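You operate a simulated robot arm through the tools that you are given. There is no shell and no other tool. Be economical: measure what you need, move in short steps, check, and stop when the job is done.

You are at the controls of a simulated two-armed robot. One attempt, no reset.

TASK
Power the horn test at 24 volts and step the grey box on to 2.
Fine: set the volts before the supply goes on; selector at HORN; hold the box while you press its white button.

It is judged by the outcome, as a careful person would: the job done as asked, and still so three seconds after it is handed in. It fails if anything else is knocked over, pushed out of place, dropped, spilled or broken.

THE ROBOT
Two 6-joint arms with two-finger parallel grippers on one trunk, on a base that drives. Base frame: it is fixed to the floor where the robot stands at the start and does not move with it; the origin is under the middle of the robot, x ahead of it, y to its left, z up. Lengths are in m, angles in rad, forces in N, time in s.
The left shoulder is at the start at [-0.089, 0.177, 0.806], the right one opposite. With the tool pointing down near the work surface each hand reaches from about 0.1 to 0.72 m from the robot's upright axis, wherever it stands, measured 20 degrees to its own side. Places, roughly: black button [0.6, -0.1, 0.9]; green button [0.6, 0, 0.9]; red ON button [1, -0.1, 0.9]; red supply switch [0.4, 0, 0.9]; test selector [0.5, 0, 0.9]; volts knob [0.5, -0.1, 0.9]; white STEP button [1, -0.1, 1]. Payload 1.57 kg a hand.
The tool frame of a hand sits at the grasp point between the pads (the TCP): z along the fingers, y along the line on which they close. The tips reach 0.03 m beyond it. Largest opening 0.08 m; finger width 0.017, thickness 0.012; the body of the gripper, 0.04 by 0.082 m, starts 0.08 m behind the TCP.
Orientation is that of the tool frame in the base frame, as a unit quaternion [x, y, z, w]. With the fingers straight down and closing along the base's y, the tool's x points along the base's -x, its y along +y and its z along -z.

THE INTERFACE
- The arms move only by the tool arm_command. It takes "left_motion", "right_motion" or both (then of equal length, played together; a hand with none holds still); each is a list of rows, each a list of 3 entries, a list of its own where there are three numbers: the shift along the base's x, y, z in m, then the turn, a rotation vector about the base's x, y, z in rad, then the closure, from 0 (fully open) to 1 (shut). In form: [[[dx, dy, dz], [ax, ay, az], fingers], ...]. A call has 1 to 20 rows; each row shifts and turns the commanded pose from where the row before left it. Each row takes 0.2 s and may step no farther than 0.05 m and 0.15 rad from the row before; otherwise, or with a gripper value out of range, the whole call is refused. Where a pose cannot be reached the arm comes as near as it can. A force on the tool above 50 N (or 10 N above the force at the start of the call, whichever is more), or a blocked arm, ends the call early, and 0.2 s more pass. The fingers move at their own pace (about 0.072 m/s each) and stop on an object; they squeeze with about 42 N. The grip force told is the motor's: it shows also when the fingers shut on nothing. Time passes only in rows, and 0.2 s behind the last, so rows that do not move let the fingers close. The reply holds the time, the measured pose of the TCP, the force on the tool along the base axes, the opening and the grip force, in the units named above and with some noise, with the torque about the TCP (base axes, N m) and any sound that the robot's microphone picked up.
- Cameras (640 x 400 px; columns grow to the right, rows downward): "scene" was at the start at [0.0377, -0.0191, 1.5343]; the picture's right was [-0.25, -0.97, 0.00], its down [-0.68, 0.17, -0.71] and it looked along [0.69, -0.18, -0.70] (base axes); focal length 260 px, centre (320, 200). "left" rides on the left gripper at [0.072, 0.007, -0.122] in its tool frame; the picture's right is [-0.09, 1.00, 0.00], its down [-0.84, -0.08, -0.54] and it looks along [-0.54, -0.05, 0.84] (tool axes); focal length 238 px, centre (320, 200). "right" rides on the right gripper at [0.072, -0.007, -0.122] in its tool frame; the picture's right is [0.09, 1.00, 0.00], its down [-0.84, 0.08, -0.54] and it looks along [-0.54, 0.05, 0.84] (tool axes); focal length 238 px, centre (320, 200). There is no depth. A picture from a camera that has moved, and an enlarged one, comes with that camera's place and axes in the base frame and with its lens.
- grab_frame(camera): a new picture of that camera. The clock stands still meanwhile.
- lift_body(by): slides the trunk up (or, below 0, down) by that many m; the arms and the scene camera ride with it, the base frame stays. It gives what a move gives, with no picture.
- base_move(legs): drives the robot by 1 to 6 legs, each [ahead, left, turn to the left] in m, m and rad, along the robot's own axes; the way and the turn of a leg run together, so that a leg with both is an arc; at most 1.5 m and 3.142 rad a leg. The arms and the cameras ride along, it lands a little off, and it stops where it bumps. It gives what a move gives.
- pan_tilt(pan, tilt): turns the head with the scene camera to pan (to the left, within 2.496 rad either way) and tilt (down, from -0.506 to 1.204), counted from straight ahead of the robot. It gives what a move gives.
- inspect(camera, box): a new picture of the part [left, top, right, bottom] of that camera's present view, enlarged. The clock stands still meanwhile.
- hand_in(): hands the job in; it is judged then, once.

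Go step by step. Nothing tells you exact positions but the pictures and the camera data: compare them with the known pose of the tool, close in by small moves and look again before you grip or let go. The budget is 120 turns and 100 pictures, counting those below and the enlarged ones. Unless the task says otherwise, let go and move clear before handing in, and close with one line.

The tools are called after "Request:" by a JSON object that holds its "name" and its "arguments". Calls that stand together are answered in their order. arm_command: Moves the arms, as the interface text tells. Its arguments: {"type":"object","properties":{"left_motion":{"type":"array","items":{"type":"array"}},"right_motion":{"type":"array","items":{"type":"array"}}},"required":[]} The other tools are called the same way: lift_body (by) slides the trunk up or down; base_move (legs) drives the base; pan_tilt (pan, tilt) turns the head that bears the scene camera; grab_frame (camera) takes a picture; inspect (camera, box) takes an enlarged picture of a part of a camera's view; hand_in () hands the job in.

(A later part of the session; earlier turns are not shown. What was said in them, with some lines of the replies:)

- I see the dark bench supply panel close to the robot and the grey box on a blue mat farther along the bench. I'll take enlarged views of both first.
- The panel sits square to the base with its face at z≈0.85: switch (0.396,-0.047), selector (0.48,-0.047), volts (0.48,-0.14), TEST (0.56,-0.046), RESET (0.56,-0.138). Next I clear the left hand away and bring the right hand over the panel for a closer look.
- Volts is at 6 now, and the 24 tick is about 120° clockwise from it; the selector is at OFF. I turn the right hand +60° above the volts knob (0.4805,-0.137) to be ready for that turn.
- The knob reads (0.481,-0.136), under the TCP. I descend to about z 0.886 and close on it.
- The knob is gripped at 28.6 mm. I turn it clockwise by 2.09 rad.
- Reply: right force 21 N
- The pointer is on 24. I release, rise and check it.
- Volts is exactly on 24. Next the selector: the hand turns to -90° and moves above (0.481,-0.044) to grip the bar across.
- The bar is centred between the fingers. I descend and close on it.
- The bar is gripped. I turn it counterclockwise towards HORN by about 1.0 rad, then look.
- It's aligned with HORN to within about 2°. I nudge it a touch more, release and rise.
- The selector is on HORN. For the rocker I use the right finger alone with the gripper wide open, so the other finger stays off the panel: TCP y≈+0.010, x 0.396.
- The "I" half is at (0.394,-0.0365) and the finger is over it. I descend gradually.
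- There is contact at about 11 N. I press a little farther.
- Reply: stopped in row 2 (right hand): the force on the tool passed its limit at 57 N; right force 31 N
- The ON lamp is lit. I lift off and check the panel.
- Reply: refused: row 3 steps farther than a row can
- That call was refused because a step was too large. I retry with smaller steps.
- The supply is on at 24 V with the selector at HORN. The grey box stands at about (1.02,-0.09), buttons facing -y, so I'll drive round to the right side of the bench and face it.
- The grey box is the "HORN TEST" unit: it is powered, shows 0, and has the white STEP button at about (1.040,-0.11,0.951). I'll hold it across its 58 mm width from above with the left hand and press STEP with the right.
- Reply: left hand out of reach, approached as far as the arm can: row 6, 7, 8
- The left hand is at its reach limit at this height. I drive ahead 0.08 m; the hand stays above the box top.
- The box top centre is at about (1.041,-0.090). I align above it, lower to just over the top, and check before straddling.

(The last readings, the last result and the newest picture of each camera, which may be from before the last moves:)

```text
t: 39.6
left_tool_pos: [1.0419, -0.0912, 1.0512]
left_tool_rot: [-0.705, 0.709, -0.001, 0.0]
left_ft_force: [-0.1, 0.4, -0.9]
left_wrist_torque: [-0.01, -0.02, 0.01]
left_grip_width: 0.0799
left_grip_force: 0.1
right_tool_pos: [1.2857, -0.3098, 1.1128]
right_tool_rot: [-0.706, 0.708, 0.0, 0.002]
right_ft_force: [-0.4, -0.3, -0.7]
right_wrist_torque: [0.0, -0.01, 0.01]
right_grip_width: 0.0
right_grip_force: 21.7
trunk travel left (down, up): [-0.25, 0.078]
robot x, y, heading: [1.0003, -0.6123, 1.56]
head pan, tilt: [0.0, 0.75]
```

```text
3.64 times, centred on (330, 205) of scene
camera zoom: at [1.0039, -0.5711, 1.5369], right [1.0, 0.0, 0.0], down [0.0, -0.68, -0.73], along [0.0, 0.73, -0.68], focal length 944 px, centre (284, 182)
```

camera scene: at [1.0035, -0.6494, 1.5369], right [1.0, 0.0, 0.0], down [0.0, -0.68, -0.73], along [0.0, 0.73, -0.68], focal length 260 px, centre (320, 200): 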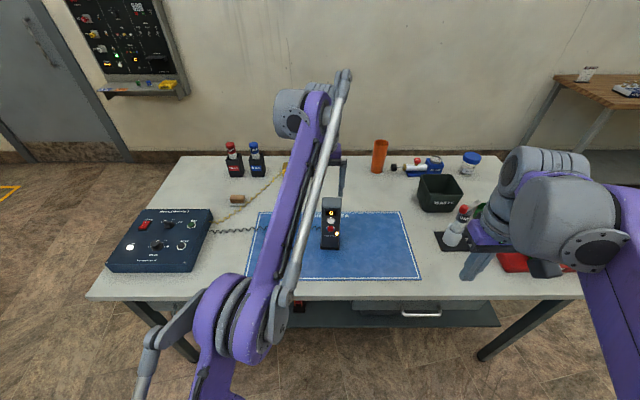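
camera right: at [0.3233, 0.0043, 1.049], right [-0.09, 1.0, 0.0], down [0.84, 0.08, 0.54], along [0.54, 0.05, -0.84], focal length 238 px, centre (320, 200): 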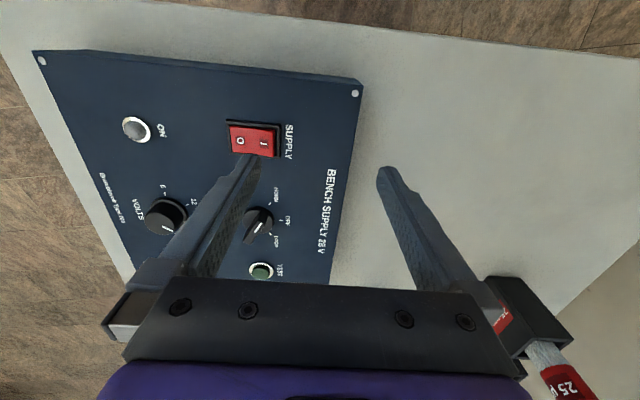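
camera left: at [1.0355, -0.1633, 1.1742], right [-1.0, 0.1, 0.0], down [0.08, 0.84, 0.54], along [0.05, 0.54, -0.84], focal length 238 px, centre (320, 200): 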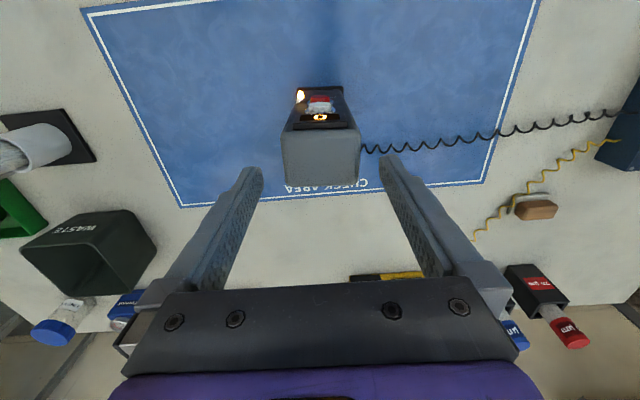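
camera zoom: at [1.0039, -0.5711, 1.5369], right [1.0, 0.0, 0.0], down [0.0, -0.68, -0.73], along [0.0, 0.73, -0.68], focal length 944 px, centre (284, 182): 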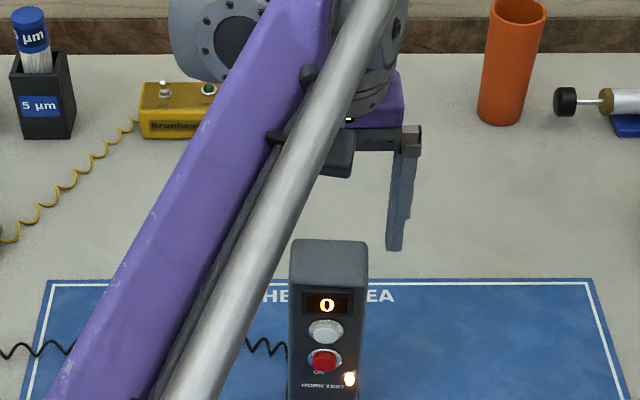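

The TCP is centred on the box to about 1 mm. I descend to straddle it and close gently.

Request:
{"name": "arm_command", "arguments": {"left_motion": [[[0, 0.001, -0.025], [0, 0, 0], 0], [[0, 0, -0.025], [0, 0, 0], 0], [[0, 0, -0.024], [0, 0, 0], 0], [[0, 0, 0], [0, 0, 0], 0.15], [[0, 0, 0], [0, 0, 0], 0.3], [[0, 0, 0], [0, 0, 0], 0.4], [[0, 0, 0], [0, 0, 0], 0.4]]}}

Request:
{"name": "inspect", "arguments": {"camera": "scene", "box": [270, 150, 390, 260]}}

Request:
{"name": "grab_frame", "arguments": {"camera": "left"}}

```text
t: 41.2
left_tool_pos: [1.0421, -0.0904, 0.9774]
left_tool_rot: [-0.705, 0.709, 0.0, 0.0]
left_ft_force: [0.3, 0.0, -0.3]
left_wrist_torque: [0.03, 0.04, 0.02]
left_grip_width: 0.0607
left_grip_force: 42.2
right_tool_pos: [1.2858, -0.3091, 1.1134]
right_tool_rot: [-0.706, 0.708, 0.0, 0.002]
right_ft_force: [0.2, -0.7, 0.3]
right_wrist_torque: [-0.02, 0.01, -0.01]
right_grip_width: 0.0
right_grip_force: 21.3
trunk travel left (down, up): [-0.25, 0.078]
robot x, y, heading: [1.0035, -0.6134, 1.571]
head pan, tilt: [0.0, 0.75]
```

```text
3.64 times, centred on (330, 205) of scene
camera zoom: at [1.004, -0.5707, 1.5368], right [1.0, -0.01, 0.0], down [0.0, -0.68, -0.73], along [0.0, 0.73, -0.68], focal length 944 px, centre (284, 182)
```

zoom: 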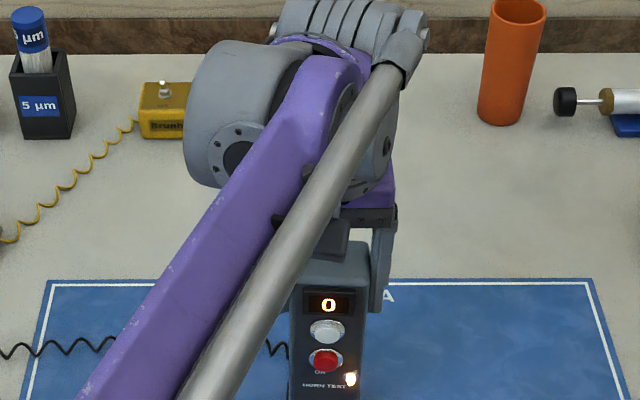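

```text
62 pictures are left
camera left: at [1.0359, -0.1614, 1.1006], right [-1.0, 0.1, 0.0], down [0.08, 0.84, 0.54], along [0.05, 0.54, -0.84], focal length 238 px, centre (320, 200)
```

left: 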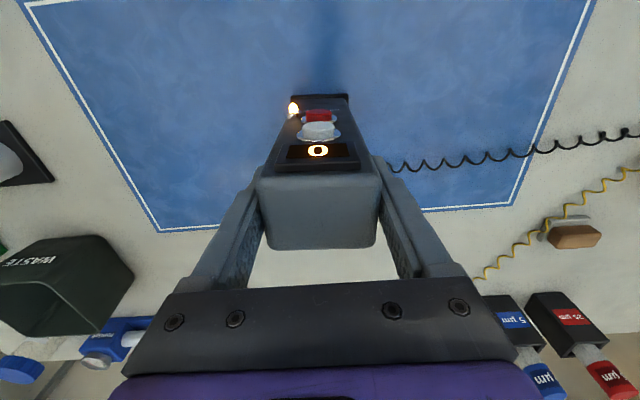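

The box is held at 60.7 mm; STEP is at about (1.040,-0.121,0.962). I now pitch the right hand forward so its closed fingertips point at the box, out to the right first.

Request:
{"name": "arm_command", "arguments": {"right_motion": [[[-0.005, 0, -0.01], [0.15, 0, 0], 1], [[-0.005, 0, -0.01], [0.15, 0, 0], 1], [[-0.005, 0, -0.01], [0.15, 0, 0], 1], [[-0.005, 0, -0.01], [0.15, 0, 0], 1], [[-0.005, 0, -0.01], [0.15, 0, 0], 1], [[-0.005, 0, -0.01], [0.15, 0, 0], 1], [[-0.005, 0, -0.01], [0.15, 0, 0], 1], [[-0.005, 0, -0.01], [0.15, 0, 0], 1], [[-0.005, 0, -0.01], [0.15, 0, 0], 1], [[-0.005, 0, 0], [0.1, 0, 0], 1], [[0, 0, 0], [0, 0, 0.15], 1], [[0, 0, 0], [0, 0, 0.15], 1], [[0, 0, 0], [0, 0, 0], 1]]}}

Request:
{"name": "grab_frame", "arguments": {"camera": "scene"}}

Request:
{"name": "grab_frame", "arguments": {"camera": "right"}}

```text
t: 44.0
left_tool_pos: [1.0426, -0.0904, 0.9782]
left_tool_rot: [-0.706, 0.709, 0.0, 0.0]
left_ft_force: [0.1, 0.5, -0.3]
left_wrist_torque: [0.02, 0.01, 0.01]
left_grip_width: 0.0606
left_grip_force: 41.4
right_tool_pos: [1.2363, -0.3103, 1.0225]
right_tool_rot: [0.602, -0.444, -0.534, -0.394]
right_ft_force: [-0.1, 1.6, -0.4]
right_wrist_torque: [0.0, -0.02, -0.01]
right_grip_width: 0.0001
right_grip_force: 21.4
trunk travel left (down, up): [-0.25, 0.078]
robot x, y, heading: [1.0074, -0.6142, 1.564]
head pan, tilt: [0.0, 0.75]
```

```text
61 pictures are left
camera scene: at [1.0035, -0.5714, 1.5368], right [1.0, -0.01, 0.0], down [0.0, -0.68, -0.73], along [0.0, 0.73, -0.68], focal length 260 px, centre (320, 200)
```

scene: 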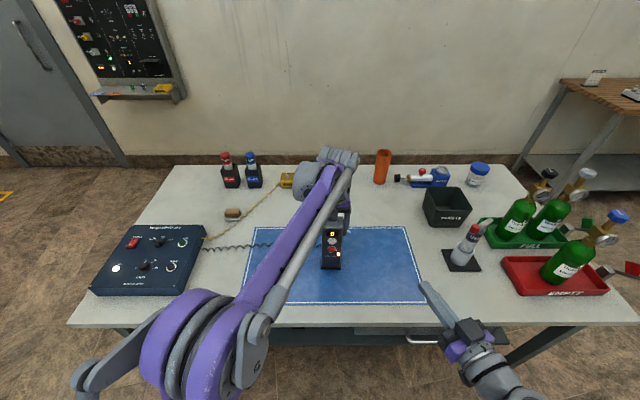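

```text
60 pictures are left
camera right: at [1.2807, -0.432, 0.965], right [-0.95, -0.3, -0.09], down [0.06, -0.44, 0.9], along [-0.31, 0.84, 0.44], focal length 238 px, centre (320, 200)
```

right: 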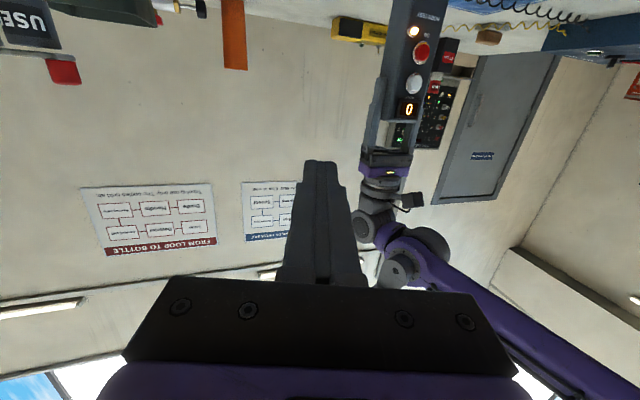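

The forward-pointing pose works and the left arm is clear. I straighten the yaw a bit and bring the tip to a stand-off in front of STEP.

Request:
{"name": "arm_command", "arguments": {"right_motion": [[[-0.035, 0, -0.012], [0, 0, -0.05], 1], [[-0.035, 0, -0.012], [0, 0, -0.05], 1], [[-0.035, 0.01, -0.012], [0, 0, -0.05], 1], [[-0.035, 0.02, -0.012], [0, 0, 0], 1], [[-0.035, 0.02, -0.012], [0, 0, 0], 1], [[-0.02, 0.03, -0.002], [0, 0, 0], 1], [[0, 0.02, 0], [0, 0, 0], 1], [[0, 0, 0], [0, 0, 0], 1]]}}

Request:
{"name": "grab_frame", "arguments": {"camera": "right"}}

Request:
{"name": "inspect", "arguments": {"camera": "scene", "box": [260, 180, 420, 320]}}

Request:
{"name": "inspect", "arguments": {"camera": "left", "box": [240, 0, 400, 200]}}

```text
t: 45.8
left_tool_pos: [1.042, -0.0891, 0.9786]
left_tool_rot: [-0.705, 0.709, 0.0, 0.0]
left_ft_force: [0.0, 0.0, 0.6]
left_wrist_torque: [0.02, 0.03, -0.01]
left_grip_width: 0.0603
left_grip_force: 41.9
right_tool_pos: [1.0478, -0.2113, 0.9635]
right_tool_rot: [0.566, -0.489, -0.503, -0.433]
right_ft_force: [-0.6, -0.4, -0.7]
right_wrist_torque: [0.03, -0.02, -0.01]
right_grip_width: 0.0
right_grip_force: 21.3
right hand out of reach, approached as far as the arm can: row 3, 4
trunk travel left (down, up): [-0.25, 0.078]
robot x, y, heading: [1.0066, -0.6149, 1.562]
head pan, tilt: [0.0, 0.75]
```

```text
59 pictures are left
camera right: at [1.0729, -0.3375, 0.9071], right [-0.98, -0.16, -0.09], down [-0.01, -0.45, 0.9], along [-0.18, 0.88, 0.44], focal length 238 px, centre (320, 200)
```

right: 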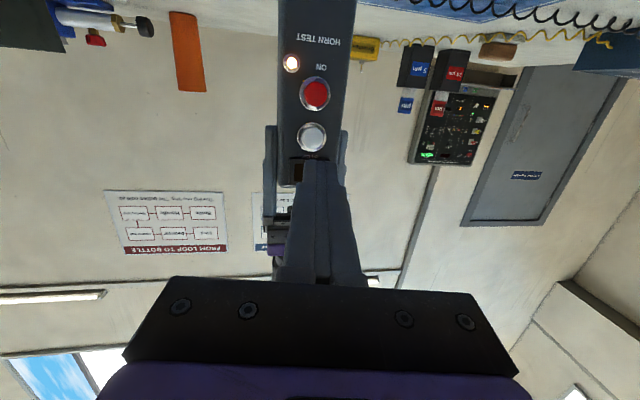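

```text
2.86 times, centred on (340, 250) of scene
camera zoom: at [1.0039, -0.571, 1.5368], right [1.0, -0.01, 0.0], down [0.0, -0.68, -0.73], along [0.0, 0.73, -0.68], focal length 742 px, centre (263, 57)
```

zoom: 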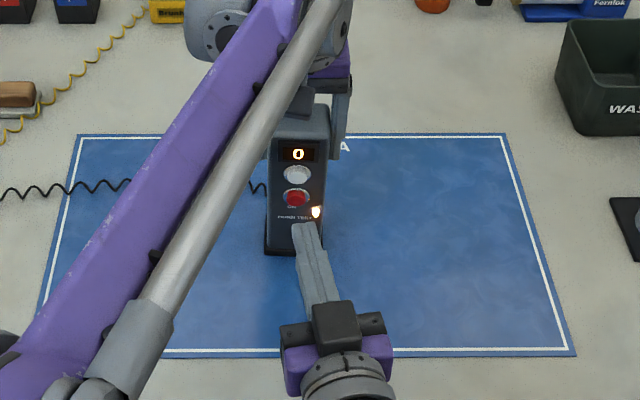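

```text
2.00 times, centred on (320, 100) of left
camera zoom: at [1.0356, -0.1616, 1.1007], right [-1.0, 0.1, 0.0], down [0.08, 0.84, 0.54], along [0.05, 0.54, -0.84], focal length 477 px, centre (320, 400)
```

zoom: 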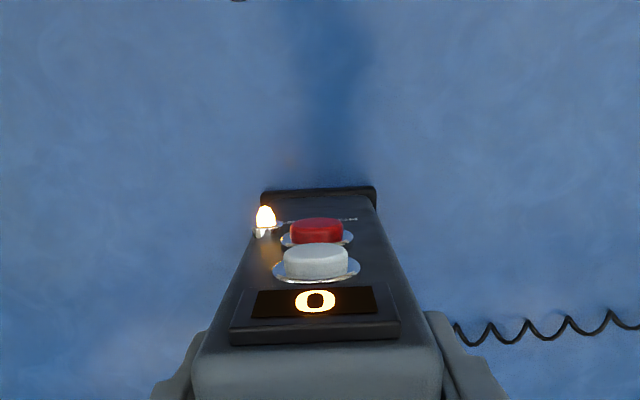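

STEP triangulates to (1.041,-0.117,0.951) from all three cameras. I lower the tip a bit and close up to just short of the button.

Request:
{"name": "arm_command", "arguments": {"right_motion": [[[-0.005, 0, -0.012], [0, 0, 0], 1], [[0, 0.025, 0], [0, 0, 0], 1], [[0, 0.025, 0], [0, 0, 0], 1], [[0, 0, 0], [0, 0, 0], 1]]}}

Request:
{"name": "inspect", "arguments": {"camera": "left", "box": [240, 0, 400, 200]}}

Request:
{"name": "inspect", "arguments": {"camera": "right", "box": [240, 60, 400, 200]}}

```text
t: 46.8
left_tool_pos: [1.0423, -0.0901, 0.9782]
left_tool_rot: [-0.705, 0.709, 0.0, 0.0]
left_ft_force: [-0.2, -0.2, -0.3]
left_wrist_torque: [0.0, -0.01, -0.03]
left_grip_width: 0.0603
left_grip_force: 41.7
right_tool_pos: [1.0428, -0.1614, 0.9532]
right_tool_rot: [0.566, -0.488, -0.503, -0.433]
right_ft_force: [0.9, -0.1, 0.6]
right_wrist_torque: [-0.02, -0.02, -0.02]
right_grip_width: 0.0
right_grip_force: 21.2
trunk travel left (down, up): [-0.25, 0.078]
robot x, y, heading: [1.0041, -0.6148, 1.561]
head pan, tilt: [0.0, 0.75]
```

```text
2.00 times, centred on (320, 100) of left
camera zoom: at [1.0358, -0.1617, 1.1008], right [-1.0, 0.1, 0.0], down [0.08, 0.84, 0.54], along [0.05, 0.54, -0.84], focal length 477 px, centre (320, 400)
```

zoom: 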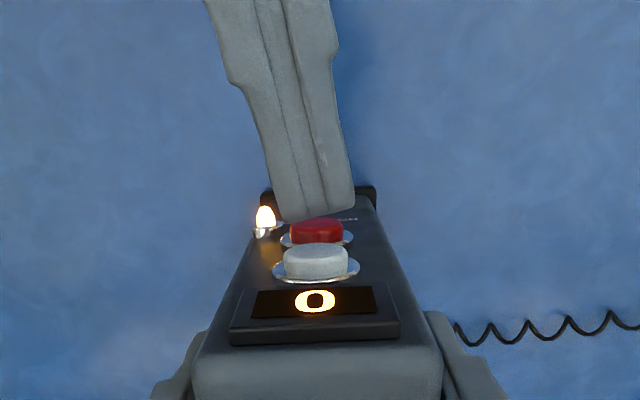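

```text
2.86 times, centred on (320, 130) of right
camera zoom: at [1.0682, -0.2873, 0.8956], right [-0.98, -0.16, -0.09], down [-0.01, -0.45, 0.9], along [-0.18, 0.88, 0.44], focal length 681 px, centre (320, 400)
```

zoom: 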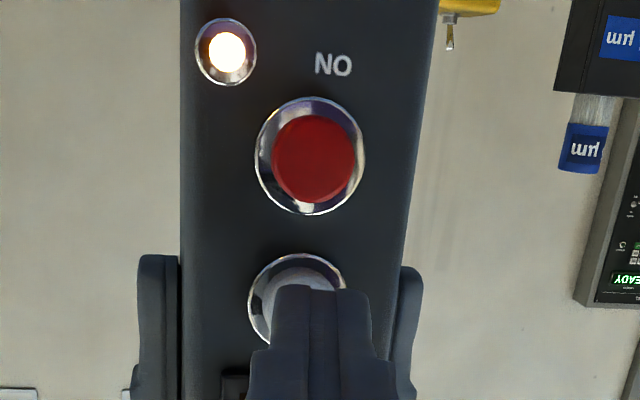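

The tip sits 14 mm in front of STEP, correctly placed. I advance slowly.

Request:
{"name": "arm_command", "arguments": {"right_motion": [[[0, 0.01, 0], [0, 0, 0], 1], [[0, 0.004, 0], [0, 0, 0], 1], [[0, 0.002, 0], [0, 0, 0], 1]]}}

Request:
{"name": "inspect", "arguments": {"camera": "left", "box": [240, 0, 400, 200]}}

```text
t: 47.6
left_tool_pos: [1.0415, -0.0891, 0.9781]
left_tool_rot: [-0.706, 0.708, 0.001, 0.0]
left_ft_force: [-2.5, 13.7, -0.4]
left_wrist_torque: [0.34, 0.02, -0.06]
left_grip_width: 0.0596
left_grip_force: 42.5
right_tool_pos: [1.0431, -0.145, 0.9519]
right_tool_rot: [0.566, -0.488, -0.504, -0.434]
right_ft_force: [0.6, -13.9, 1.7]
right_wrist_torque: [0.08, 0.0, -0.1]
right_grip_width: 0.0002
right_grip_force: 21.2
trunk travel left (down, up): [-0.25, 0.078]
robot x, y, heading: [1.0043, -0.6136, 1.564]
head pan, tilt: [0.0, 0.75]
heard: click
```

```text
2.00 times, centred on (320, 100) of left
camera zoom: at [1.0353, -0.1609, 1.1005], right [-1.0, 0.1, 0.0], down [0.08, 0.84, 0.54], along [0.05, 0.54, -0.84], focal length 477 px, centre (320, 400)
```

zoom: 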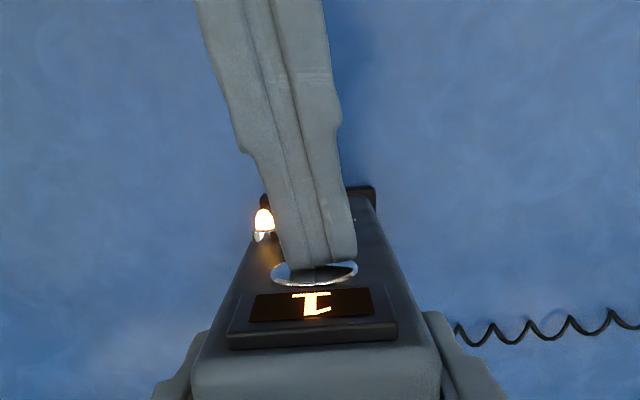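

It clicked and the display now shows 1. I back off 15 mm and press once more.

Request:
{"name": "arm_command", "arguments": {"right_motion": [[[0, -0.008, 0], [0, 0, 0], 1], [[0, -0.008, 0], [0, 0, 0], 1], [[0, 0, 0], [0, 0, 0], 1]]}}

Request:
{"name": "inspect", "arguments": {"camera": "left", "box": [240, 0, 400, 200]}}

```text
t: 48.4
left_tool_pos: [1.0432, -0.0899, 0.9771]
left_tool_rot: [-0.706, 0.709, 0.0, 0.001]
left_ft_force: [0.4, -0.7, 0.5]
left_wrist_torque: [0.01, 0.01, 0.0]
left_grip_width: 0.0596
left_grip_force: 41.9
right_tool_pos: [1.0416, -0.1601, 0.9523]
right_tool_rot: [0.566, -0.489, -0.503, -0.434]
right_ft_force: [0.4, -0.2, 0.1]
right_wrist_torque: [0.0, 0.02, 0.03]
right_grip_width: 0.0001
right_grip_force: 21.4
trunk travel left (down, up): [-0.25, 0.078]
robot x, y, heading: [1.0057, -0.6149, 1.564]
head pan, tilt: [0.0, 0.75]
```

```text
2.00 times, centred on (320, 100) of left
camera zoom: at [1.0359, -0.1615, 1.1008], right [-1.0, 0.1, 0.0], down [0.08, 0.84, 0.54], along [0.05, 0.54, -0.84], focal length 477 px, centre (320, 400)
```

zoom: 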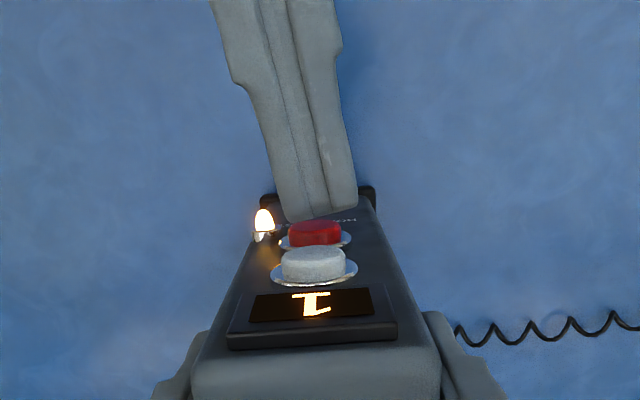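

It steadily shows 1. Now the second press.

Request:
{"name": "arm_command", "arguments": {"right_motion": [[[0, 0.01, 0], [0, 0, 0], 1], [[0, 0.004, 0], [0, 0, 0], 1], [[0, 0.002, 0], [0, 0, 0], 1]]}}

Request:
{"name": "inspect", "arguments": {"camera": "left", "box": [240, 0, 400, 200]}}

```text
t: 49.2
left_tool_pos: [1.0418, -0.0894, 0.9781]
left_tool_rot: [-0.705, 0.709, 0.001, 0.0]
left_ft_force: [-0.2, 13.2, -1.1]
left_wrist_torque: [0.38, -0.05, 0.01]
left_grip_width: 0.0596
left_grip_force: 41.8
right_tool_pos: [1.0424, -0.1452, 0.9514]
right_tool_rot: [0.566, -0.489, -0.503, -0.433]
right_ft_force: [-0.3, -12.9, 2.8]
right_wrist_torque: [0.12, -0.01, -0.02]
right_grip_width: 0.0002
right_grip_force: 21.3
trunk travel left (down, up): [-0.25, 0.078]
robot x, y, heading: [1.0031, -0.6126, 1.568]
head pan, tilt: [0.0, 0.75]
heard: click
```

```text
2.00 times, centred on (320, 100) of left
camera zoom: at [1.0355, -0.161, 1.1005], right [-1.0, 0.1, 0.0], down [0.08, 0.84, 0.54], along [0.05, 0.54, -0.84], focal length 477 px, centre (320, 400)
```

zoom: 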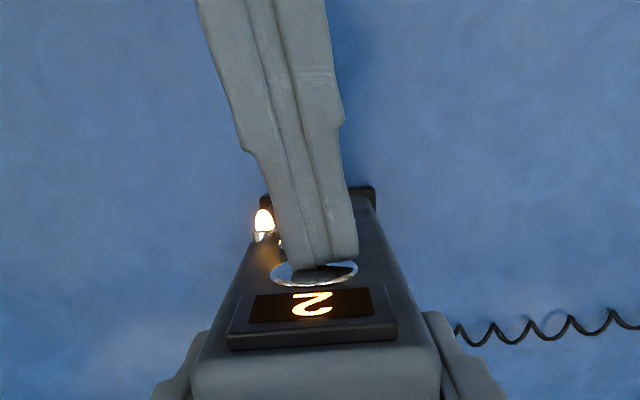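

The display shows 2. I withdraw the right hand straight back and out to the right, then open the left hand and lift it away.

Request:
{"name": "arm_command", "arguments": {"right_motion": [[[0, -0.02, 0], [0, 0, 0], 1], [[0, -0.04, 0], [0, 0, 0], 1], [[0.03, -0.03, 0.01], [0, 0, 0], 1], [[0.04, 0, 0.01], [0, 0, 0], 1], [[0.04, 0, 0.01], [0, 0, 0], 1], [[0.04, 0, 0.01], [0, 0, 0], 1]]}}

Request:
{"name": "arm_command", "arguments": {"left_motion": [[[0, 0, 0], [0, 0, 0], 0.2], [[0, 0, 0], [0, 0, 0], 0.1], [[0, 0, 0], [0, 0, 0], 0], [[0, 0, 0], [0, 0, 0], 0], [[0, 0, 0.02], [0, 0, 0], 0], [[0, 0, 0.03], [0, 0, 0], 0], [[0, 0, 0.04], [0, 0, 0], 0], [[0, 0, 0.04], [0, 0, 0], 0], [[-0.03, -0.02, 0.02], [0, 0, 0], 0], [[-0.04, -0.02, 0], [0, 0, 0], 0], [[-0.04, -0.02, 0], [0, 0, 0], 0], [[-0.04, -0.02, 0], [0, 0, 0], 0], [[0, 0, 0], [0, 0, 0], 0]]}}

Request:
{"name": "grab_frame", "arguments": {"camera": "scene"}}

Request:
{"name": "inspect", "arguments": {"camera": "scene", "box": [270, 180, 390, 280]}}

```text
t: 50.8
left_tool_pos: [1.0423, -0.0897, 0.9777]
left_tool_rot: [-0.706, 0.709, 0.0, 0.001]
left_ft_force: [-0.7, 0.5, 1.7]
left_wrist_torque: [-0.01, 0.0, -0.02]
left_grip_width: 0.0595
left_grip_force: 41.5
right_tool_pos: [1.1916, -0.2301, 1.0242]
right_tool_rot: [-0.445, 0.529, 0.577, 0.435]
right_ft_force: [0.1, 0.7, -0.8]
right_wrist_torque: [-0.01, 0.01, 0.02]
right_grip_width: 0.0002
right_grip_force: 21.6
right hand out of reach, approached as far as the arm can: row 4, 5, 6
trunk travel left (down, up): [-0.25, 0.078]
robot x, y, heading: [1.0055, -0.6146, 1.567]
head pan, tilt: [0.0, 0.75]
stopped in row 6 (right hand): the arm was blocked; the commanded pose is now the measured one
```

```text
t: 53.6
left_tool_pos: [0.8925, -0.1701, 1.1273]
left_tool_rot: [-0.705, 0.71, 0.0, -0.001]
left_ft_force: [-0.1, 0.2, 0.2]
left_wrist_torque: [-0.03, 0.0, -0.01]
left_grip_width: 0.0802
left_grip_force: 0.2
right_tool_pos: [1.1929, -0.2298, 1.023]
right_tool_rot: [-0.445, 0.529, 0.578, 0.434]
right_ft_force: [0.1, 1.0, -1.1]
right_wrist_torque: [0.02, 0.03, -0.02]
right_grip_width: 0.0
right_grip_force: 21.3
trunk travel left (down, up): [-0.25, 0.078]
robot x, y, heading: [1.0059, -0.6156, 1.566]
head pan, tilt: [0.0, 0.75]
```

```text
51 pictures are left
camera scene: at [1.0047, -0.5705, 1.5368], right [1.0, 0.0, 0.0], down [0.0, -0.68, -0.73], along [0.0, 0.73, -0.68], focal length 260 px, centre (320, 200)
```

scene: 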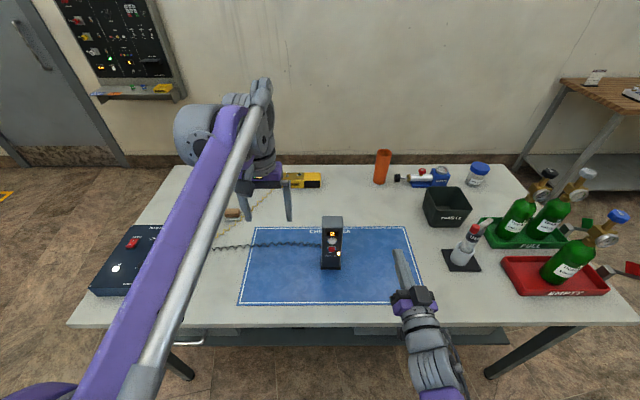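

```text
4.00 times, centred on (330, 230) of scene
camera zoom: at [1.0047, -0.5705, 1.5368], right [1.0, 0.0, 0.0], down [0.0, -0.68, -0.73], along [0.0, 0.73, -0.68], focal length 1038 px, centre (280, 80)
```

zoom: 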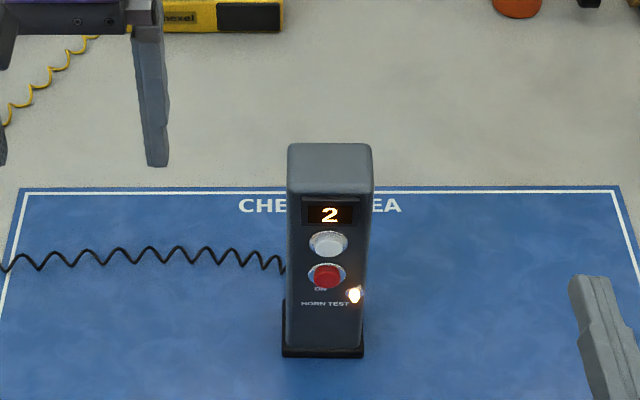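

The box stands upright on its mat showing 2 with its lamp lit, the supply's ON lamp is lit, and both hands are clear. I hand in.

Request:
{"name": "hand_in", "arguments": {}}

```text
The job is handed in.
```

The horn test is powered at 24 V: I set the volts before switching the supply on, and the selector is at HORN. The grey box reads 2 after two presses of its white button while held. I did not press the green TEST button, since you asked only for power.
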